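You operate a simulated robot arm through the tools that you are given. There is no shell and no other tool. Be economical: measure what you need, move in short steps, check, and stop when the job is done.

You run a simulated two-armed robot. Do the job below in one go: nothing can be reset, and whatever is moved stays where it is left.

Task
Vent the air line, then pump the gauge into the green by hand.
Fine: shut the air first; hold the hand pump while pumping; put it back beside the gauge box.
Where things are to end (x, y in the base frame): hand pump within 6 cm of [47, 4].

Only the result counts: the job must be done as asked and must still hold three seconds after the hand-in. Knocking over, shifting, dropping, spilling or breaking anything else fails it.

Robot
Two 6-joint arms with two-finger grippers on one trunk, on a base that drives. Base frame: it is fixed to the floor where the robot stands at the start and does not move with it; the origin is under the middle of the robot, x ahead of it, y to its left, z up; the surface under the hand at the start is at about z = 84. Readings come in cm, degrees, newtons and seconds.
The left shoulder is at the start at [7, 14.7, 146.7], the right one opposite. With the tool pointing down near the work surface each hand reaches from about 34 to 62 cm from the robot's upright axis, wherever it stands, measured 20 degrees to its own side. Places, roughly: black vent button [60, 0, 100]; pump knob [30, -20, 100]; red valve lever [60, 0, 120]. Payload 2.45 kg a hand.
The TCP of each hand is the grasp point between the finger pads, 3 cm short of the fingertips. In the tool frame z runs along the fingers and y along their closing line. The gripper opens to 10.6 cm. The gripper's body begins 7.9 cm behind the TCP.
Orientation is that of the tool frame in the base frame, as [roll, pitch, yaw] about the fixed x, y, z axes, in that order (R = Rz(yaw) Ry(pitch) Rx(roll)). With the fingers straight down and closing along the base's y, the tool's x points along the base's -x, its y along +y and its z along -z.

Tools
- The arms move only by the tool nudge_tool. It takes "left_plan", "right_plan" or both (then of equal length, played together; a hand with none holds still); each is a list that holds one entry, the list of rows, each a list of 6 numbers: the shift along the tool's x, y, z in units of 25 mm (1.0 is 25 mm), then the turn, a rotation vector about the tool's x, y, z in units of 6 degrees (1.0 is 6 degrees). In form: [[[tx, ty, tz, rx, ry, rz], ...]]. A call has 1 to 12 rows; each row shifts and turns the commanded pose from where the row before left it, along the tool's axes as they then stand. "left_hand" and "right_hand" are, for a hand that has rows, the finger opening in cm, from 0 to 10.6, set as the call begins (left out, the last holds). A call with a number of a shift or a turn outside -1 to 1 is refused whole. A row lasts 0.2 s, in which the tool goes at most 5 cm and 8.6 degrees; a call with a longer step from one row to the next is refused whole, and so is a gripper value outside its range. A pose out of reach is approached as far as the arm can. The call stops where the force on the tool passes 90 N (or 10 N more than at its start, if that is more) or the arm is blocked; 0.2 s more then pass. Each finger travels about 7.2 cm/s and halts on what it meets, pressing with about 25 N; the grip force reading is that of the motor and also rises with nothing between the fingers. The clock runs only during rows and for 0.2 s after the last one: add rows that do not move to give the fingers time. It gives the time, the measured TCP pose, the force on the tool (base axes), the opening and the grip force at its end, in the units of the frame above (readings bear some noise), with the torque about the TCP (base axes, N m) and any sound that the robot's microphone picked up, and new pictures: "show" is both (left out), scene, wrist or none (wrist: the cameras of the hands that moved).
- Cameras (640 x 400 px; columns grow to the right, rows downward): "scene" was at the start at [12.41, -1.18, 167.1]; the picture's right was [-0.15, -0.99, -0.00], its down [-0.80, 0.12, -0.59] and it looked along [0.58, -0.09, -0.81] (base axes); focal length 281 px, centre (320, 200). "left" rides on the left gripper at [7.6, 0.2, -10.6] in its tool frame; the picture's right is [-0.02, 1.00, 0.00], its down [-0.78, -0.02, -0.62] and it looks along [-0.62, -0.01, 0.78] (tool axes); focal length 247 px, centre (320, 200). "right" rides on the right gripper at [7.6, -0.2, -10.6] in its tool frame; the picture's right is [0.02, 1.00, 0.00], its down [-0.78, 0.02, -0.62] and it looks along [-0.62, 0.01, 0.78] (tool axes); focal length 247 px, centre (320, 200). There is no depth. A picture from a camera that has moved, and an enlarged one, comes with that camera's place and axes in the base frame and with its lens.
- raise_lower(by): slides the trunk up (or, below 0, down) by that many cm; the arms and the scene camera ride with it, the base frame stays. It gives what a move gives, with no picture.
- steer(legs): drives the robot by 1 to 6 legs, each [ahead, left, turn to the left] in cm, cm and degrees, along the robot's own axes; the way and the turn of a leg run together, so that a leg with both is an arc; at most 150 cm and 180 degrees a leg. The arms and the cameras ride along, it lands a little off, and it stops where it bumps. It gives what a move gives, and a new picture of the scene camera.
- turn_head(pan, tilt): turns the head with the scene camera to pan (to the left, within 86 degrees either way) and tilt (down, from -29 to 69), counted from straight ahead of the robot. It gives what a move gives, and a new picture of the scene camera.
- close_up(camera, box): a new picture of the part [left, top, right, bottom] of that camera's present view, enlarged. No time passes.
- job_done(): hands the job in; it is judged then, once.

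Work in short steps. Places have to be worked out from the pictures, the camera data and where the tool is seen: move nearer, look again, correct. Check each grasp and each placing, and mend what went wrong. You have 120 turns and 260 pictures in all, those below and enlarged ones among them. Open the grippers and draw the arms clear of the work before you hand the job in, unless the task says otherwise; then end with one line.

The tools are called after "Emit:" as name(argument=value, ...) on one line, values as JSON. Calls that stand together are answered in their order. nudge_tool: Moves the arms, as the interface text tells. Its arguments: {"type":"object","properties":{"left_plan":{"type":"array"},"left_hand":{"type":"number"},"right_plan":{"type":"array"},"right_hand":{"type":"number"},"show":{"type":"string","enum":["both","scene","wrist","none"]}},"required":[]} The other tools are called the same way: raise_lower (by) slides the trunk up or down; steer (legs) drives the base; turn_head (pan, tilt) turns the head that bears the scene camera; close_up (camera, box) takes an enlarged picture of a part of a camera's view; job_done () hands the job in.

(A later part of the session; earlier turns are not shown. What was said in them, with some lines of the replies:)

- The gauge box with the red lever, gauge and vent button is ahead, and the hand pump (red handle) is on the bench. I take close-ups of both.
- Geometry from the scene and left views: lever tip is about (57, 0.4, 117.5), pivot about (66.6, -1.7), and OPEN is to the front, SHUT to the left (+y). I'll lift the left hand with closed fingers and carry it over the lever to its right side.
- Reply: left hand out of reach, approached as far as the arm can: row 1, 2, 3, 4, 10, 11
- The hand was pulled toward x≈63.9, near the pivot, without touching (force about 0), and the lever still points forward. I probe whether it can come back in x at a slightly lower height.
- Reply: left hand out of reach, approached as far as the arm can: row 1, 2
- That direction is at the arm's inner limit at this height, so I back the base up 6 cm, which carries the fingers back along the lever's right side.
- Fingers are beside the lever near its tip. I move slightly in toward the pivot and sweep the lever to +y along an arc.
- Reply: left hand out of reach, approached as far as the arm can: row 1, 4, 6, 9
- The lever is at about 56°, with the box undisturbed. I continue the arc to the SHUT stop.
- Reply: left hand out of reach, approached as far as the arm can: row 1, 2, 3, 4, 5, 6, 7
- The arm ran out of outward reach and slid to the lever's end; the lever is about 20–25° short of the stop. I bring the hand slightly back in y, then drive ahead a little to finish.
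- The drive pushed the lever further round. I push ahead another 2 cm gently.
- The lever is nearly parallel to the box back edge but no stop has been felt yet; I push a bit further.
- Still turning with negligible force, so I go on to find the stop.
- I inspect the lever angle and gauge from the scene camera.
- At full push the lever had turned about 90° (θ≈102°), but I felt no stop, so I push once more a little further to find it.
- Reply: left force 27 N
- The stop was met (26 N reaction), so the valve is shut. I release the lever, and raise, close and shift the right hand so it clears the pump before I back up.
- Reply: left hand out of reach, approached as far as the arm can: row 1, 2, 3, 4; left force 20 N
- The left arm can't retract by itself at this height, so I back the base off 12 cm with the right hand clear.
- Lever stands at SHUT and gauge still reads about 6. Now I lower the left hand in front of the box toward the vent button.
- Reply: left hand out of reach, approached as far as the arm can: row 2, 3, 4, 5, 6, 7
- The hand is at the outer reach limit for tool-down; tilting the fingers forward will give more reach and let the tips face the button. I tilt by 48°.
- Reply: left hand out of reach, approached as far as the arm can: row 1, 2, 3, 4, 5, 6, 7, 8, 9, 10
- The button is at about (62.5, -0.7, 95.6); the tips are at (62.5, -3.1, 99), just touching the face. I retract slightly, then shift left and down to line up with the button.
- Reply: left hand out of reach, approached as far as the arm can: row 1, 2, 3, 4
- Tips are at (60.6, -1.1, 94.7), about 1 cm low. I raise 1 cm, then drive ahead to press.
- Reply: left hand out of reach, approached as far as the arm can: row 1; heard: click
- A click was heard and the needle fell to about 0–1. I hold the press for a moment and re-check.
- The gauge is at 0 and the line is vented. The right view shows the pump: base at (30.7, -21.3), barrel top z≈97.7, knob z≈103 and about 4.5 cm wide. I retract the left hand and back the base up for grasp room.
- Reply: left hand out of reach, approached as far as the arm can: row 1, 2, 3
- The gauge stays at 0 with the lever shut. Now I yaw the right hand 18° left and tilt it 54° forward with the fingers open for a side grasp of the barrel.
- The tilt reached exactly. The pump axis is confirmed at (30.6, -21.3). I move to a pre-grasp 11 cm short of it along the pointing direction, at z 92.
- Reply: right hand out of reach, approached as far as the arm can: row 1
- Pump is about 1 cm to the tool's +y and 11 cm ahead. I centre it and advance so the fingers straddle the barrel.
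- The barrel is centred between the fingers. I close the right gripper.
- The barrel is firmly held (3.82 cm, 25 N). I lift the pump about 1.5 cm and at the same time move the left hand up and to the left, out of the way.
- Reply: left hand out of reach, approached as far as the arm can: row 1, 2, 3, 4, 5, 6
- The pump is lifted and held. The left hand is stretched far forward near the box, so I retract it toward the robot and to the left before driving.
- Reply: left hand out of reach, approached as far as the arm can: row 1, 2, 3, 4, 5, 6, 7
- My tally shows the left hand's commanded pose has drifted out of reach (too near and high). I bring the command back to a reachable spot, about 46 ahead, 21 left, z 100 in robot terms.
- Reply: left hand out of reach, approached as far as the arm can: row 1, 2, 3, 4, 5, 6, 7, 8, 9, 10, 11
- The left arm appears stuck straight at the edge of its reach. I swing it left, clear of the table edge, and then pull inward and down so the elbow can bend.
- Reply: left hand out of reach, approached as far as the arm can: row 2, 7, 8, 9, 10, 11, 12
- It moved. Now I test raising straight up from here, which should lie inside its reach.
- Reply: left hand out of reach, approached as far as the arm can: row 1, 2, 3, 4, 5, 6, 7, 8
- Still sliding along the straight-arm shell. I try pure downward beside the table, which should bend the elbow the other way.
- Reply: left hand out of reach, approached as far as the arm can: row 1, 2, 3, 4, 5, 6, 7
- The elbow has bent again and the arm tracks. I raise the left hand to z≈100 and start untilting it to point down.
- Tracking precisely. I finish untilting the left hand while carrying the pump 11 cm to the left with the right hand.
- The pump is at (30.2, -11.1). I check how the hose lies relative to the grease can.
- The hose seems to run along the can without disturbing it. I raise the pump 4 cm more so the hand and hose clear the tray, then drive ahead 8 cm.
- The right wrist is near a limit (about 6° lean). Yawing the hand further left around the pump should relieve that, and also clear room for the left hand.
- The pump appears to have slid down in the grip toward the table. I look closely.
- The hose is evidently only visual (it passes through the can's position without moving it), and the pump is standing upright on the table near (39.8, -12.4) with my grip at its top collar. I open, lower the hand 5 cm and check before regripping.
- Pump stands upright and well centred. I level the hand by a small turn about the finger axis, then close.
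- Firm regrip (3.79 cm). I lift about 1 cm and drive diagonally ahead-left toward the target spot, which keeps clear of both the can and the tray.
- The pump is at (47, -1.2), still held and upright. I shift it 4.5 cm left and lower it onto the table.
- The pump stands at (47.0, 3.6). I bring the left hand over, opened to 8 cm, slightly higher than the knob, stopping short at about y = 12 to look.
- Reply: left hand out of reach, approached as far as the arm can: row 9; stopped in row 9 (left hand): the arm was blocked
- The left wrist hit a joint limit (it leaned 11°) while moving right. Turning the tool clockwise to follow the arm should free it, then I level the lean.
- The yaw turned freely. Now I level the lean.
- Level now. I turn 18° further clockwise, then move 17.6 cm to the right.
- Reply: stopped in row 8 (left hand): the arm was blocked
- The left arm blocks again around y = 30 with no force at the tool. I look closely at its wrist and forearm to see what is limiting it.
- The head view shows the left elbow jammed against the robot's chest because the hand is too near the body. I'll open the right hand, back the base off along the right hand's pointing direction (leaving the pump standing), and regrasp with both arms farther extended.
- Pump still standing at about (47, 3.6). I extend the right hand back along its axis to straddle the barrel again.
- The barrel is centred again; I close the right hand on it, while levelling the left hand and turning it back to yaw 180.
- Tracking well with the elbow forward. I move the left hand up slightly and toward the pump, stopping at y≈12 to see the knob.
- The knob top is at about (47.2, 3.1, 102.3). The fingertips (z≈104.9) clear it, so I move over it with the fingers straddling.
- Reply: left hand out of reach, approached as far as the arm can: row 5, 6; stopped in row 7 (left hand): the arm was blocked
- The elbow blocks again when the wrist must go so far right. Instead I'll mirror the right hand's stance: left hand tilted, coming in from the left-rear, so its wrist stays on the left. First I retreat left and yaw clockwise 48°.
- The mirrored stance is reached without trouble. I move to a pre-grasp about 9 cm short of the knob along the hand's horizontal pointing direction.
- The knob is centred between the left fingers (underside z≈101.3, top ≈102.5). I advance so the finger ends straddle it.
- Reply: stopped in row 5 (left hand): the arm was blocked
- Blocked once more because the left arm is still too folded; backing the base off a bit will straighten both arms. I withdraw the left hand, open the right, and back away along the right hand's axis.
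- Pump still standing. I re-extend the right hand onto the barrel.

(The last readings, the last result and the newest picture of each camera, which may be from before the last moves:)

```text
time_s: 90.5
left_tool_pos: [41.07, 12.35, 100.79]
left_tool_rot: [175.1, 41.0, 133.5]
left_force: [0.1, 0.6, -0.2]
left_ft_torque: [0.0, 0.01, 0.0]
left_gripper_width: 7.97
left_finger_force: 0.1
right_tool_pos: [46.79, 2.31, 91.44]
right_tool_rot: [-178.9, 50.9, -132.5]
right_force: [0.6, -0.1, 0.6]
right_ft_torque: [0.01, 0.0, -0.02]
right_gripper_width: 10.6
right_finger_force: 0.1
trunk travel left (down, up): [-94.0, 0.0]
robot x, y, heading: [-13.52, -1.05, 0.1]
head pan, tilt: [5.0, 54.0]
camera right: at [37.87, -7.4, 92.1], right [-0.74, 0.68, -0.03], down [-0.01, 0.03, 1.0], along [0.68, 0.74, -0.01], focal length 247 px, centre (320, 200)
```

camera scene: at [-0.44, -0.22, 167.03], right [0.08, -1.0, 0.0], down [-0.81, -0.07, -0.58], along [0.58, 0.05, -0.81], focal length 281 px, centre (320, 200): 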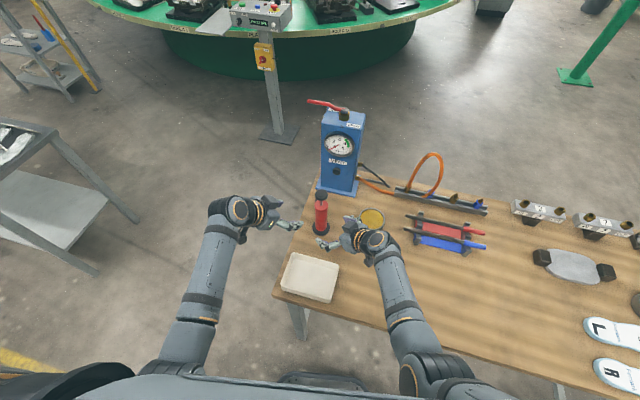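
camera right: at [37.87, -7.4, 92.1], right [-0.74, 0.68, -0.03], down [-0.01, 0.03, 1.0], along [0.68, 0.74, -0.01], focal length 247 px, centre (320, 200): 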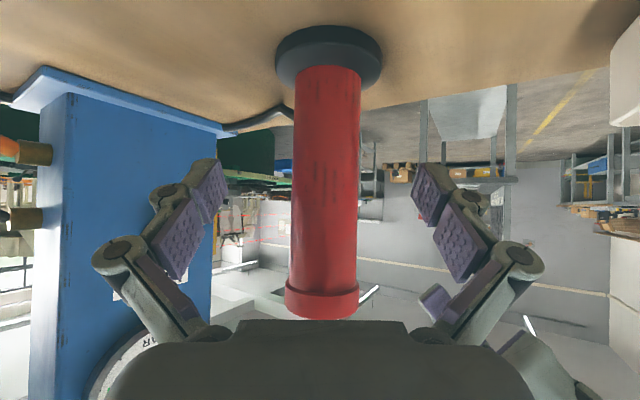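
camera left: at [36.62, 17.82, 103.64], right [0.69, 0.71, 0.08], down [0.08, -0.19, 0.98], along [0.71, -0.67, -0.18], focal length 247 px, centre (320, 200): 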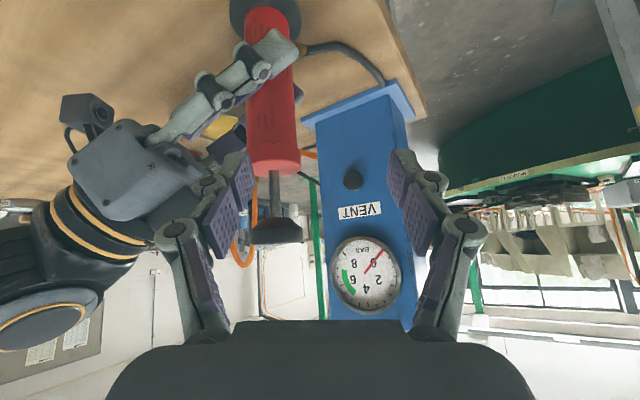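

Barrel is between the fingers; I close the right hand and level the left hand at the same time.

Emit:
nudge_tool(left_plan=[[[0, 0, 0, 0, 0, -0.94], [0, 0, 0, 0, -0.9, 0], [0, 0, 0, 0, 0, 0], [0, 0, 0, 0, 0, 0], [0, 0, 0, 0, 0, 0]]], right_plan=[[[0, 0, 0, 0, 0, 0], [0, 0, 0, 0, 0, 0], [0, 0, 0, 0, 0, 0], [0, 0, 0, 0, 0, 0], [0, 0, 0, 0, 0, 0]]], right_hand=0)

```text
time_s: 91.7
left_tool_pos: [41.07, 12.44, 100.77]
left_tool_rot: [-179.9, 46.8, 141.1]
left_force: [-0.3, 0.0, -0.7]
left_ft_torque: [-0.03, 0.01, 0.0]
left_gripper_width: 8.02
left_finger_force: 0.0
right_tool_pos: [46.81, 2.3, 91.39]
right_tool_rot: [-178.8, 51.0, -132.5]
right_force: [0.1, 1.4, 5.0]
right_ft_torque: [0.28, 0.09, -0.02]
right_gripper_width: 3.81
right_finger_force: 25.0
trunk travel left (down, up): [-94.0, 0.0]
robot x, y, heading: [-13.95, -1.5, -0.2]
head pan, tilt: [5.0, 54.0]
camera scene: at [-1.24, -0.83, 167.11], right [0.08, -1.0, 0.0], down [-0.81, -0.07, -0.59], along [0.59, 0.05, -0.81], focal length 281 px, centre (320, 200)
camera right: at [37.92, -7.33, 92.18], right [-0.74, 0.68, -0.03], down [-0.01, 0.03, 1.0], along [0.68, 0.74, -0.01], focal length 247 px, centre (320, 200)
camera left: at [31.14, 20.69, 102.45], right [0.64, 0.77, 0.01], down [0.06, -0.07, 1.0], along [0.77, -0.64, -0.09], focal length 247 px, centre (320, 200)
```

scene: 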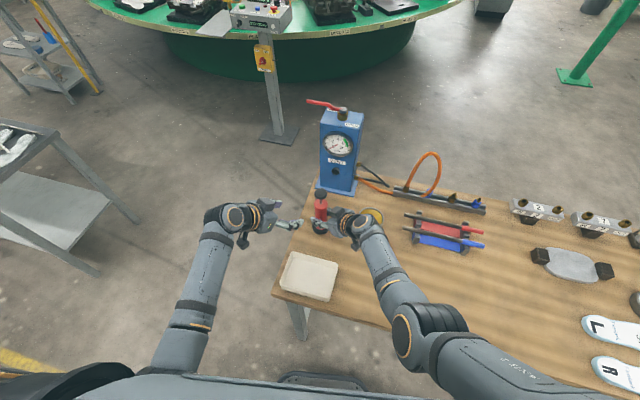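
right: 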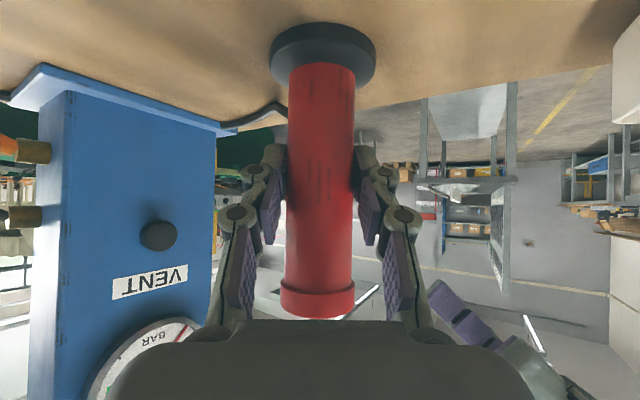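
left: 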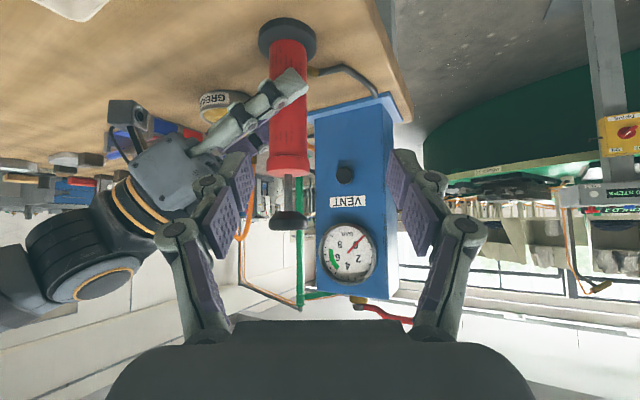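

The right hand holds the barrel; combining both views the pump axis is about (47.6, 3.2). I move the left hand laterally and up, then forward toward the knob.

Emit:
nudge_tool(left_plan=[[[-0.365, -0.615, -0.34, 0, 0, 0], [-0.365, -0.615, -0.34, 0, 0, 0], [-0.515, 0, 0.55, 0, 0, 0], [-0.515, 0, 0.55, 0, 0, 0], [-0.515, 0, 0.55, 0, 0, 0], [0, 0, 0, 0, 0, 0]]])

```text
time_s: 93.1
left_tool_pos: [43.46, 6.39, 103.29]
left_tool_rot: [180.0, 46.8, 141.0]
left_force: [0.2, -0.1, 0.5]
left_ft_torque: [0.01, -0.03, -0.02]
left_gripper_width: 8.02
left_finger_force: 0.1
right_tool_pos: [46.82, 2.44, 91.32]
right_tool_rot: [-178.7, 51.0, -132.3]
right_force: [0.1, 0.8, 10.5]
right_ft_torque: [0.3, 0.12, -0.01]
right_gripper_width: 3.83
right_finger_force: 25.4
trunk travel left (down, up): [-94.0, 0.0]
robot x, y, heading: [-13.68, -1.57, -0.1]
head pan, tilt: [5.0, 54.0]
camera scene: at [-1.34, -0.85, 167.11], right [0.08, -1.0, 0.0], down [-0.81, -0.07, -0.59], along [0.59, 0.05, -0.81], focal length 281 px, centre (320, 200)
camera left: at [33.56, 14.71, 104.96], right [0.64, 0.77, 0.02], down [0.06, -0.07, 1.0], along [0.77, -0.64, -0.09], focal length 247 px, centre (320, 200)
```

scene: 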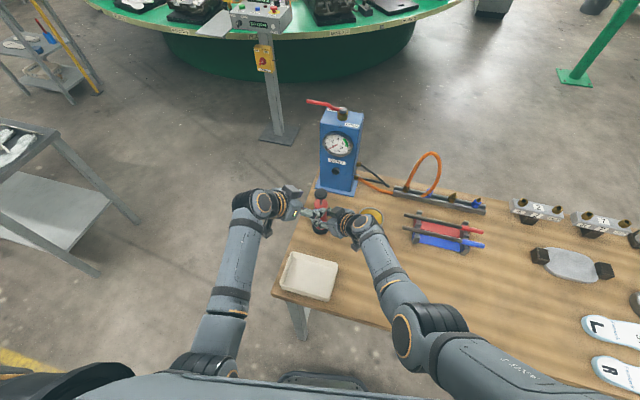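
left: 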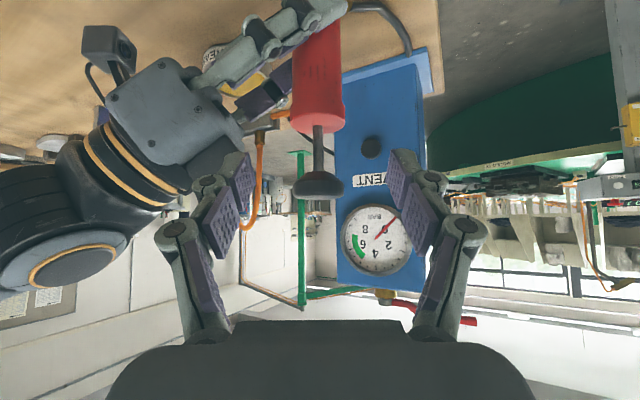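

Tracking correctly now; the knob is centred ahead. I advance the last 4 cm and then close on it.

Emit:
nudge_tool(left_plan=[[[-0.55, 0, 0.585, 0, 0, 0], [-0.55, 0, 0.585, 0, 0, 0], [0, 0, 0, 0, 0, 0]]], show="wrist")

Emit:
nudge_tool(left_plan=[[[0, 0, 0, 0, 0, 0], [0, 0, 0, 0, 0, 0], [0, 0, 0, 0, 0, 0], [0, 0, 0, 0, 0, 0]]], left_hand=0, show="wrist")

```text
time_s: 93.9
left_tool_pos: [46.52, 3.88, 103.34]
left_tool_rot: [-180.0, 46.7, 140.9]
left_force: [0.1, 0.6, 0.3]
left_ft_torque: [0.01, 0.0, 0.01]
left_gripper_width: 8.0
left_finger_force: 0.0
right_tool_pos: [46.67, 2.37, 91.36]
right_tool_rot: [-178.7, 50.9, -132.3]
right_force: [0.6, 0.1, 10.2]
right_ft_torque: [0.3, 0.11, -0.02]
right_gripper_width: 3.82
right_finger_force: 25.5
trunk travel left (down, up): [-94.0, 0.0]
robot x, y, heading: [-13.56, -0.98, -0.3]
head pan, tilt: [5.0, 54.0]
camera left: at [36.64, 12.11, 105.02], right [0.64, 0.77, 0.02], down [0.06, -0.07, 1.0], along [0.77, -0.64, -0.08], focal length 247 px, centre (320, 200)
```

left: 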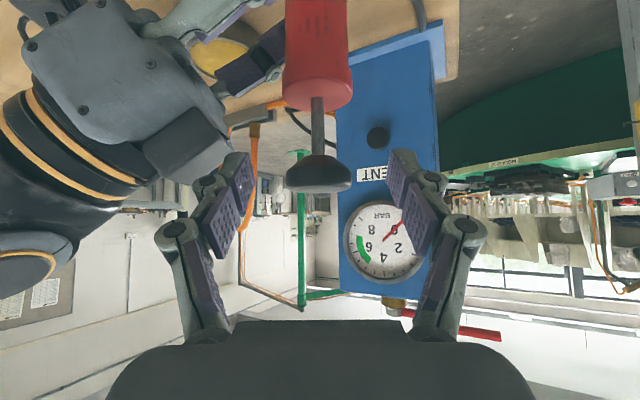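

```text
time_s: 94.9
left_tool_pos: [46.56, 3.8, 103.28]
left_tool_rot: [-179.9, 46.7, 141.1]
left_force: [-4.4, -4.5, 0.2]
left_ft_torque: [-0.11, 0.09, -0.11]
left_gripper_width: 3.56
left_finger_force: 25.5
right_tool_pos: [46.73, 2.36, 91.36]
right_tool_rot: [-178.7, 51.0, -132.5]
right_force: [4.8, 5.4, 8.9]
right_ft_torque: [-0.1, 0.51, 0.02]
right_gripper_width: 3.86
right_finger_force: 25.3
trunk travel left (down, up): [-94.0, 0.0]
robot x, y, heading: [-13.52, -1.49, -0.1]
head pan, tilt: [5.0, 54.0]
camera left: at [36.61, 12.08, 105.0], right [0.64, 0.77, 0.01], down [0.06, -0.07, 1.0], along [0.77, -0.64, -0.09], focal length 247 px, centre (320, 200)
```

left: 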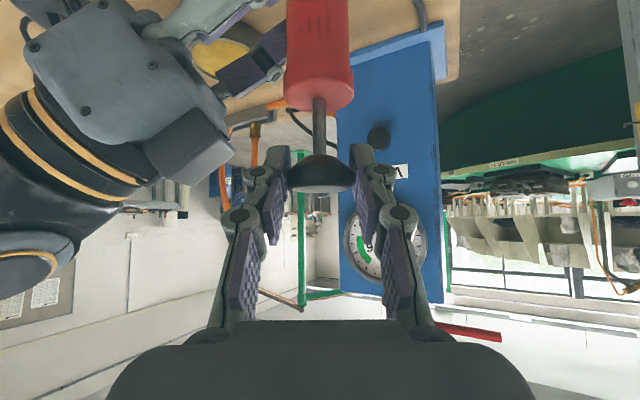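

The left hand grips the knob (3.56 cm) and the right holds the barrel. First down-stroke: I push the knob 3 cm down.

Emit:
nudge_tool(left_plan=[[[0.146, 0, 0.137, 0, 0, 0], [0.146, 0, 0.137, 0, 0, 0], [0.146, 0, 0.137, 0, 0, 0], [0.146, 0, 0.137, 0, 0, 0], [0.146, 0, 0.137, 0, 0, 0], [0.146, 0, 0.137, 0, 0, 0], [0, 0, 0, 0, 0, 0]]], show="wrist")

Emit:
close_up(camera="scene", box=[290, 90, 400, 190])

```text
time_s: 96.5
left_tool_pos: [46.69, 3.82, 100.66]
left_tool_rot: [179.8, 47.2, 140.9]
left_force: [-20.3, -0.7, 40.5]
left_ft_torque: [-0.82, 0.03, -0.46]
left_gripper_width: 3.55
left_finger_force: 25.4
right_tool_pos: [46.63, 2.09, 91.49]
right_tool_rot: [-178.6, 51.0, -132.4]
right_force: [29.7, -0.7, -13.7]
right_ft_torque: [0.57, 0.49, -0.03]
right_gripper_width: 3.89
right_finger_force: 25.3
trunk travel left (down, up): [-94.0, 0.0]
robot x, y, heading: [-13.26, -1.36, -0.1]
head pan, tilt: [5.0, 54.0]
heard: click
camera left: at [36.78, 11.99, 102.26], right [0.64, 0.77, 0.02], down [0.05, -0.06, 1.0], along [0.77, -0.64, -0.08], focal length 247 px, centre (320, 200)
```

left: 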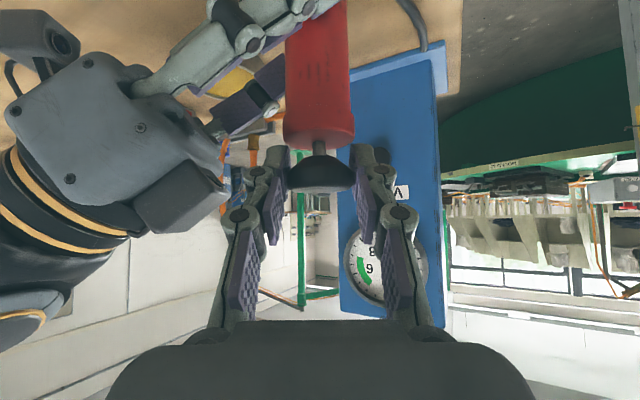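

```text
4.00 times, centred on (345, 140) of scene
camera zoom: at [-1.49, -0.98, 167.15], right [0.08, -1.0, 0.0], down [-0.8, -0.07, -0.59], along [0.59, 0.05, -0.81], focal length 1125 px, centre (220, 440)
```

zoom: 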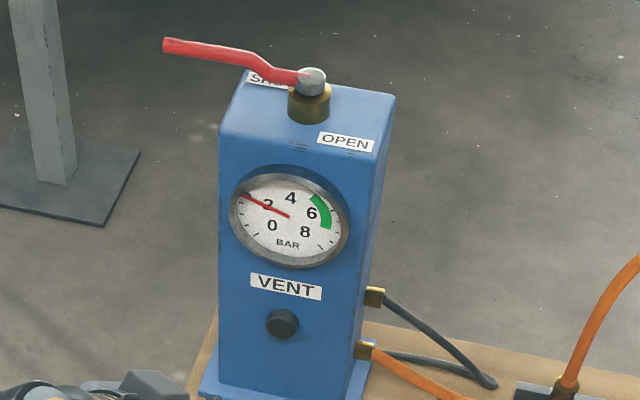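

One click and the needle rose to nearly 2 bar. I pull the knob up 3 cm and push down again.

Emit:
nudge_tool(left_plan=[[[-0.146, 0, -0.137, 0, 0, 0], [-0.146, 0, -0.137, 0, 0, 0], [-0.146, 0, -0.137, 0, 0, 0], [-0.146, 0, -0.137, 0, 0, 0], [-0.146, 0, -0.137, 0, 0, 0], [-0.146, 0, -0.137, 0, 0, 0], [0, 0, 0, 0, 0, 0]]], show="wrist")

Emit:
nudge_tool(left_plan=[[[0.146, 0, 0.137, 0, 0, 0], [0.146, 0, 0.137, 0, 0, 0], [0.146, 0, 0.137, 0, 0, 0], [0.146, 0, 0.137, 0, 0, 0], [0.146, 0, 0.137, 0, 0, 0], [0.146, 0, 0.137, 0, 0, 0], [0, 0, 0, 0, 0, 0]]], show="wrist")

Emit:
close_up(camera="scene", box=[290, 90, 400, 190])

```text
time_s: 98.1
left_tool_pos: [46.39, 3.93, 103.37]
left_tool_rot: [179.8, 46.7, 140.9]
left_force: [2.7, 4.4, -0.5]
left_ft_torque: [0.4, 0.31, 0.07]
left_gripper_width: 3.53
left_finger_force: 25.2
right_tool_pos: [46.7, 2.38, 91.44]
right_tool_rot: [-178.8, 51.0, -132.3]
right_force: [-7.0, -5.0, 15.5]
right_ft_torque: [0.27, -0.03, 0.1]
right_gripper_width: 3.85
right_finger_force: 24.9
trunk travel left (down, up): [-94.0, 0.0]
robot x, y, heading: [-13.73, -1.5, -0.2]
head pan, tilt: [5.0, 54.0]
camera left: at [36.5, 12.12, 104.99], right [0.64, 0.77, 0.02], down [0.06, -0.07, 1.0], along [0.77, -0.64, -0.09], focal length 247 px, centre (320, 200)
```

left: 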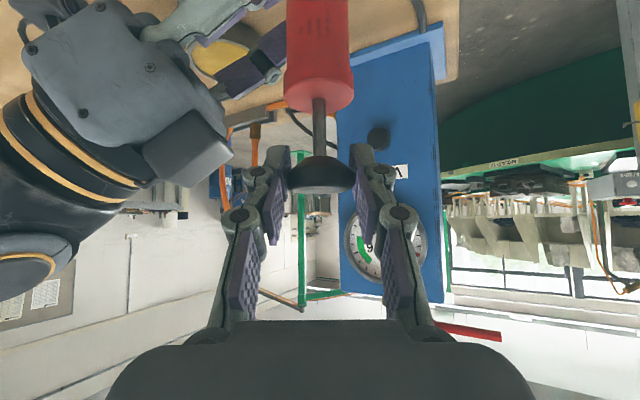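

```text
time_s: 99.7
left_tool_pos: [46.69, 3.67, 100.66]
left_tool_rot: [-179.9, 47.1, 141.1]
left_force: [-20.5, -1.4, 36.7]
left_ft_torque: [-0.38, 0.2, -0.38]
left_gripper_width: 3.57
left_finger_force: 25.3
right_tool_pos: [46.67, 2.26, 91.45]
right_tool_rot: [-178.7, 50.8, -132.4]
right_force: [28.0, 1.2, -11.2]
right_ft_torque: [0.44, 0.61, -0.07]
right_gripper_width: 3.82
right_finger_force: 25.0
trunk travel left (down, up): [-94.0, 0.0]
robot x, y, heading: [-13.38, -1.15, -0.3]
head pan, tilt: [5.0, 54.0]
heard: click
camera left: at [36.74, 12.0, 102.25], right [0.64, 0.77, 0.01], down [0.05, -0.06, 1.0], along [0.77, -0.64, -0.08], focal length 247 px, centre (320, 200)
```

left: 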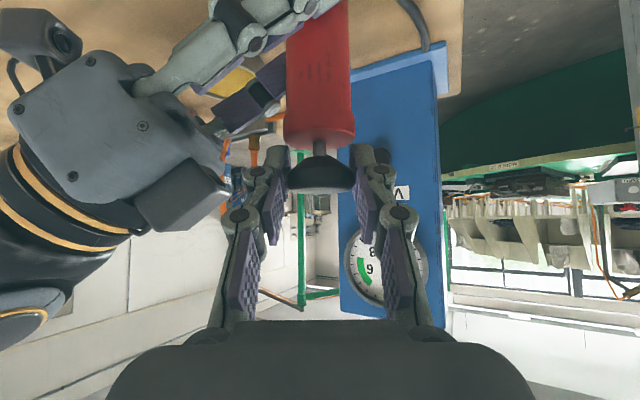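

```text
4.00 times, centred on (345, 140) of scene
camera zoom: at [-1.44, -0.92, 167.13], right [0.08, -1.0, 0.0], down [-0.81, -0.07, -0.59], along [0.59, 0.05, -0.81], focal length 1125 px, centre (220, 440)
```

zoom: 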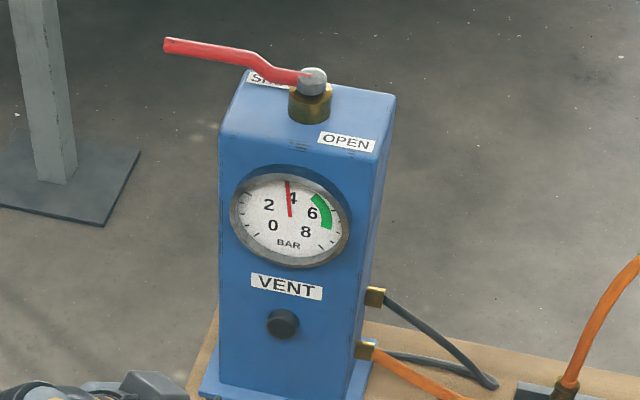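

Second stroke brought it to about 4 bar. One more full stroke, then check.

Emit:
nudge_tool(left_plan=[[[-0.146, 0, -0.137, 0, 0, 0], [-0.146, 0, -0.137, 0, 0, 0], [-0.146, 0, -0.137, 0, 0, 0], [-0.146, 0, -0.137, 0, 0, 0], [-0.146, 0, -0.137, 0, 0, 0], [-0.146, 0, -0.137, 0, 0, 0], [0, 0, 0, 0, 0, 0]]], show="none")

Emit:
nudge_tool(left_plan=[[[0.146, 0, 0.137, 0, 0, 0], [0.146, 0, 0.137, 0, 0, 0], [0.146, 0, 0.137, 0, 0, 0], [0.146, 0, 0.137, 0, 0, 0], [0.146, 0, 0.137, 0, 0, 0], [0.146, 0, 0.137, 0, 0, 0], [0, 0, 0, 0, 0, 0]]], show="none")

Emit:
close_up(camera="scene", box=[305, 110, 385, 170])

```text
time_s: 101.3
left_tool_pos: [46.41, 3.86, 103.23]
left_tool_rot: [180.0, 46.5, 140.9]
left_force: [8.7, -1.1, -0.6]
left_ft_torque: [-0.14, -0.27, 0.02]
left_gripper_width: 3.53
left_finger_force: 24.8
right_tool_pos: [46.56, 2.39, 91.44]
right_tool_rot: [-178.7, 51.0, -132.6]
right_force: [-10.3, -0.3, 16.8]
right_ft_torque: [0.29, -0.27, 0.18]
right_gripper_width: 3.85
right_finger_force: 25.4
trunk travel left (down, up): [-94.0, 0.0]
robot x, y, heading: [-13.91, -1.59, -0.2]
head pan, tilt: [5.0, 54.0]
```

```text
time_s: 102.9
left_tool_pos: [46.65, 3.86, 100.7]
left_tool_rot: [180.0, 47.0, 141.0]
left_force: [-21.7, -0.9, 37.6]
left_ft_torque: [-0.53, 0.44, -0.4]
left_gripper_width: 3.54
left_finger_force: 24.7
right_tool_pos: [46.56, 2.32, 91.36]
right_tool_rot: [-178.7, 50.8, -132.6]
right_force: [27.7, 2.2, -14.5]
right_ft_torque: [0.5, 0.61, -0.06]
right_gripper_width: 3.87
right_finger_force: 24.9
trunk travel left (down, up): [-94.0, 0.0]
robot x, y, heading: [-13.28, -1.03, 0.1]
head pan, tilt: [5.0, 54.0]
heard: click
```

```text
6.67 times, centred on (345, 140) of scene
camera zoom: at [-1.46, -0.9, 167.14], right [0.08, -1.0, 0.0], down [-0.81, -0.07, -0.59], along [0.59, 0.05, -0.81], focal length 1875 px, centre (153, 600)
```

zoom: 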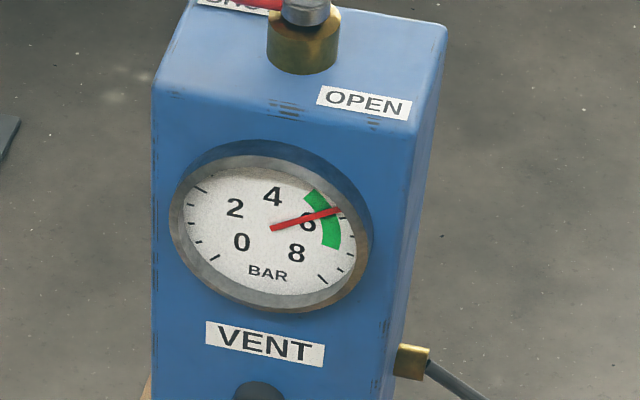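

The needle is in the middle of the green (~5.8 bar). I relax the push slightly, open the left hand and withdraw it back along its axis.

Emit:
nudge_tool(left_plan=[[[-0.06, 0, -0.055, 0, 0, 0], [0, 0, 0, 0, 0, 0], [0, 0, 0, 0, 0, 0], [0, 0, 0, 0, 0, 0], [0.515, 0, -0.55, 0, 0, 0], [0.515, 0, -0.55, 0, 0, 0], [0.515, 0, -0.55, 0, 0, 0], [0.515, 0, -0.55, 0, 0, 0], [0.515, 0, -0.55, 0, 0, 0], [0, 0, 0, 0, 0, 0]]], left_hand=8)

Emit:
close_up(camera="scene", box=[290, 110, 390, 240])

```text
time_s: 105.1
left_tool_pos: [39.33, 9.53, 100.62]
left_tool_rot: [-180.0, 46.7, 141.1]
left_force: [-0.5, -0.2, 0.7]
left_ft_torque: [0.02, -0.03, -0.01]
left_gripper_width: 8.02
left_finger_force: 0.1
right_tool_pos: [46.69, 2.24, 91.37]
right_tool_rot: [-178.9, 50.9, -132.5]
right_force: [-2.3, -1.6, 13.0]
right_ft_torque: [0.35, 0.32, 0.08]
right_gripper_width: 3.82
right_finger_force: 25.5
trunk travel left (down, up): [-94.0, 0.0]
robot x, y, heading: [-13.49, -1.11, -0.3]
head pan, tilt: [5.0, 54.0]
camera scene: at [-1.44, -1.0, 167.12], right [0.08, -1.0, 0.0], down [-0.81, -0.07, -0.59], along [0.59, 0.05, -0.81], focal length 281 px, centre (320, 200)
camera left: at [29.31, 17.92, 102.31], right [0.64, 0.77, 0.02], down [0.05, -0.07, 1.0], along [0.77, -0.64, -0.08], focal length 247 px, centre (320, 200)
```

scene: 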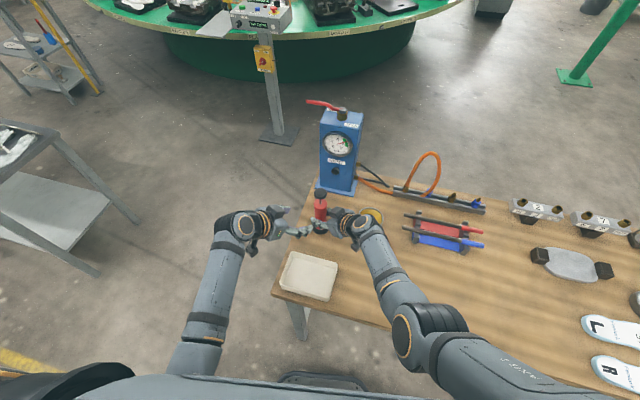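
left: 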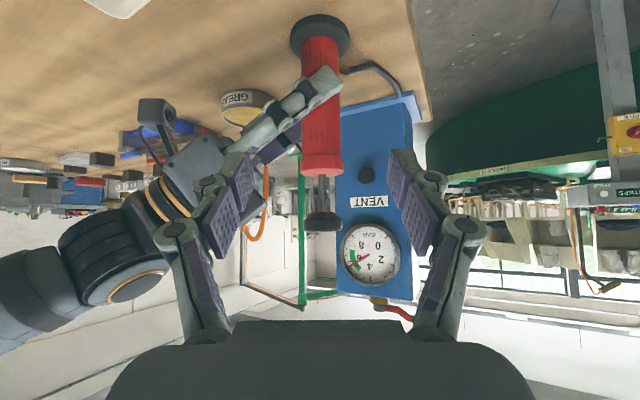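

```text
3.08 times, centred on (340, 175) of scene
camera zoom: at [-1.44, -1.0, 167.12], right [0.08, -1.0, 0.0], down [-0.81, -0.07, -0.59], along [0.59, 0.05, -0.81], focal length 865 px, centre (258, 277)
```

zoom: 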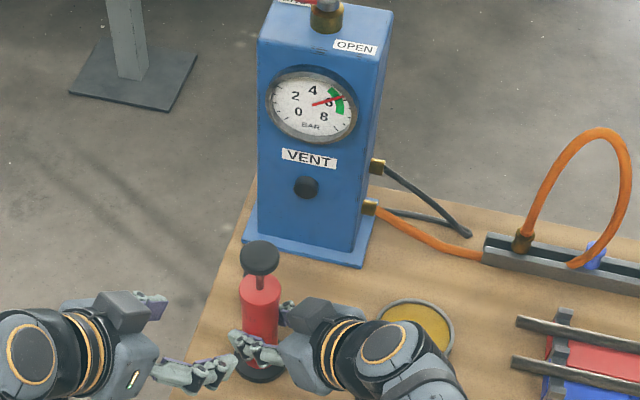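

The gauge holds in the green and the knob is free. I open the right hand, leaving the pump standing, and withdraw along its axis.

Emit:
nudge_tool(right_plan=[[[0, 0, 0, 0, 0, 0], [0, 0, 0, 0, 0, 0], [0, 0, 0, 0, 0, 0], [0, 0, 0, 0, 0, 0], [0.55, 0, -0.69, 0, 0, 0], [0.55, 0, -0.69, 0, 0, 0], [0.55, 0, -0.69, 0, 0, 0], [0.55, 0, -0.69, 0, 0, 0], [0.55, 0, -0.69, 0, 0, 0], [0, 0, 0, 0, 0, 0]]], right_hand=10.6)

Emit:
steer(legs=[[-14, 0, 0]])

Emit:
close_up(camera="scene", box=[280, 70, 420, 240])

```text
time_s: 107.3
left_tool_pos: [39.46, 9.86, 100.41]
left_tool_rot: [-179.8, 46.8, 141.1]
left_force: [-0.5, 1.0, 1.4]
left_ft_torque: [0.02, -0.03, 0.01]
left_gripper_width: 7.99
left_finger_force: 0.0
right_tool_pos: [39.13, -5.17, 91.43]
right_tool_rot: [-179.5, 51.2, -132.8]
right_force: [-0.2, -0.6, -0.1]
right_ft_torque: [-0.01, -0.01, 0.03]
right_gripper_width: 10.61
right_finger_force: 0.0
trunk travel left (down, up): [-94.0, 0.0]
robot x, y, heading: [-13.77, -1.08, -0.2]
head pan, tilt: [5.0, 54.0]
camera scene: at [-1.1, -0.76, 167.09], right [0.08, -1.0, 0.0], down [-0.81, -0.07, -0.59], along [0.59, 0.05, -0.81], focal length 281 px, centre (320, 200)
camera right: at [30.32, -14.87, 92.13], right [-0.74, 0.67, -0.02], down [-0.01, 0.02, 1.0], along [0.67, 0.74, -0.01], focal length 247 px, centre (320, 200)
```

scene: 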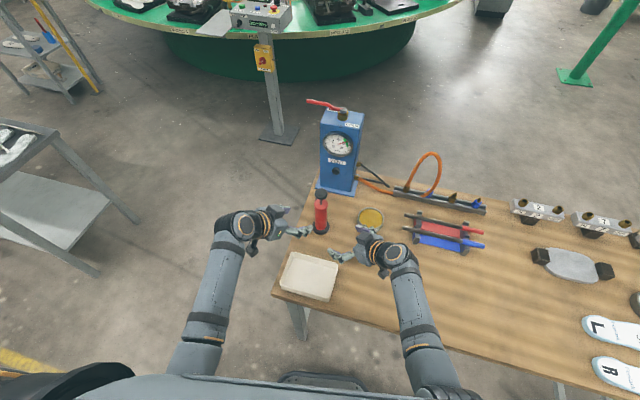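
right: 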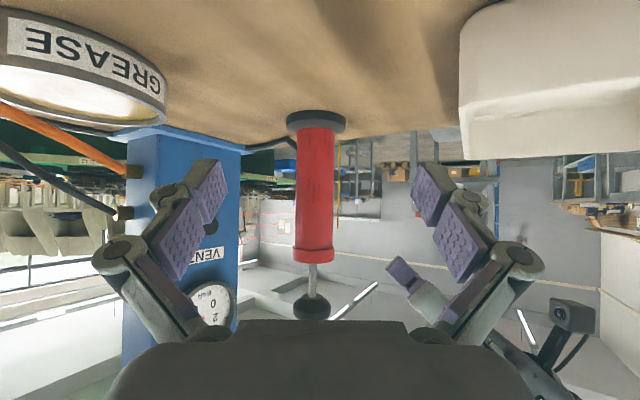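

```text
time_s: 108.6
left_tool_pos: [25.57, 9.56, 100.44]
left_tool_rot: [-179.8, 46.6, 141.0]
left_force: [0.2, 0.1, 0.8]
left_ft_torque: [0.02, -0.03, 0.02]
left_gripper_width: 8.0
left_finger_force: 0.2
right_tool_pos: [25.24, -5.18, 91.28]
right_tool_rot: [-179.6, 51.0, -133.0]
right_force: [0.5, -0.7, -0.3]
right_ft_torque: [0.0, 0.05, -0.01]
right_gripper_width: 10.59
right_finger_force: 0.1
trunk travel left (down, up): [-94.0, 0.0]
robot x, y, heading: [-28.0, -1.43, -0.1]
head pan, tilt: [5.0, 54.0]
camera scene: at [-14.9, -0.83, 167.06], right [0.08, -1.0, 0.0], down [-0.81, -0.07, -0.59], along [0.58, 0.05, -0.81], focal length 281 px, centre (320, 200)
```

scene: 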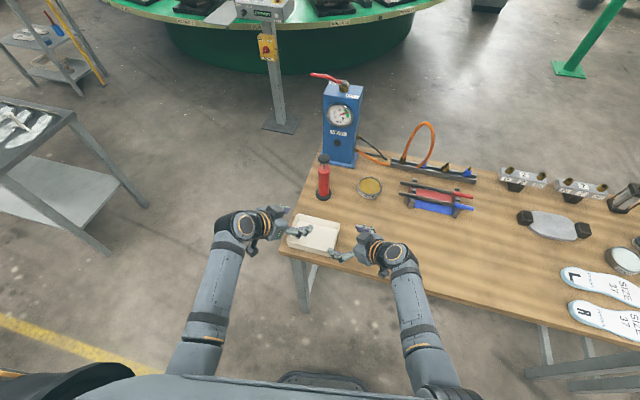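

```text
2.35 times, centred on (350, 155) of scene
camera zoom: at [-14.9, -0.83, 167.06], right [0.08, -1.0, 0.0], down [-0.81, -0.07, -0.59], along [0.58, 0.05, -0.81], focal length 662 px, centre (249, 306)
```

zoom: 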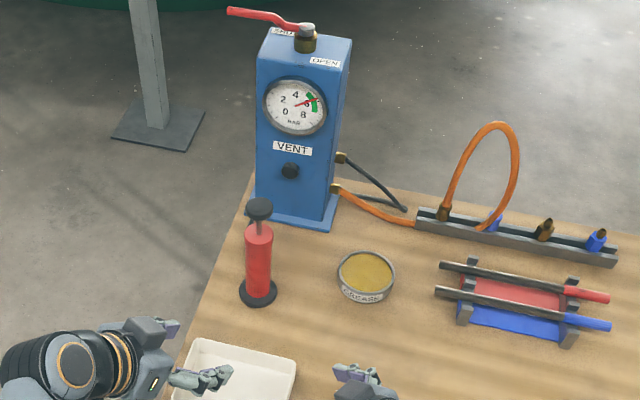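

The pump stands at about (47.5, 3.2), the needle is steady in the green with the valve shut, the tray and can sit where they were, and both hands are open and clear, so I hand in.

Emit:
job_done()

```text
The job is handed in.
```

The job is handed in: I shut the air and vented the line to 0, then pumped the gauge to about 5.8 bar (mid-green) with the pump held throughout. The pump now stands beside the gauge box at about [47.5, 3.2]; it slipped in the grip once while being carried and landed upright.
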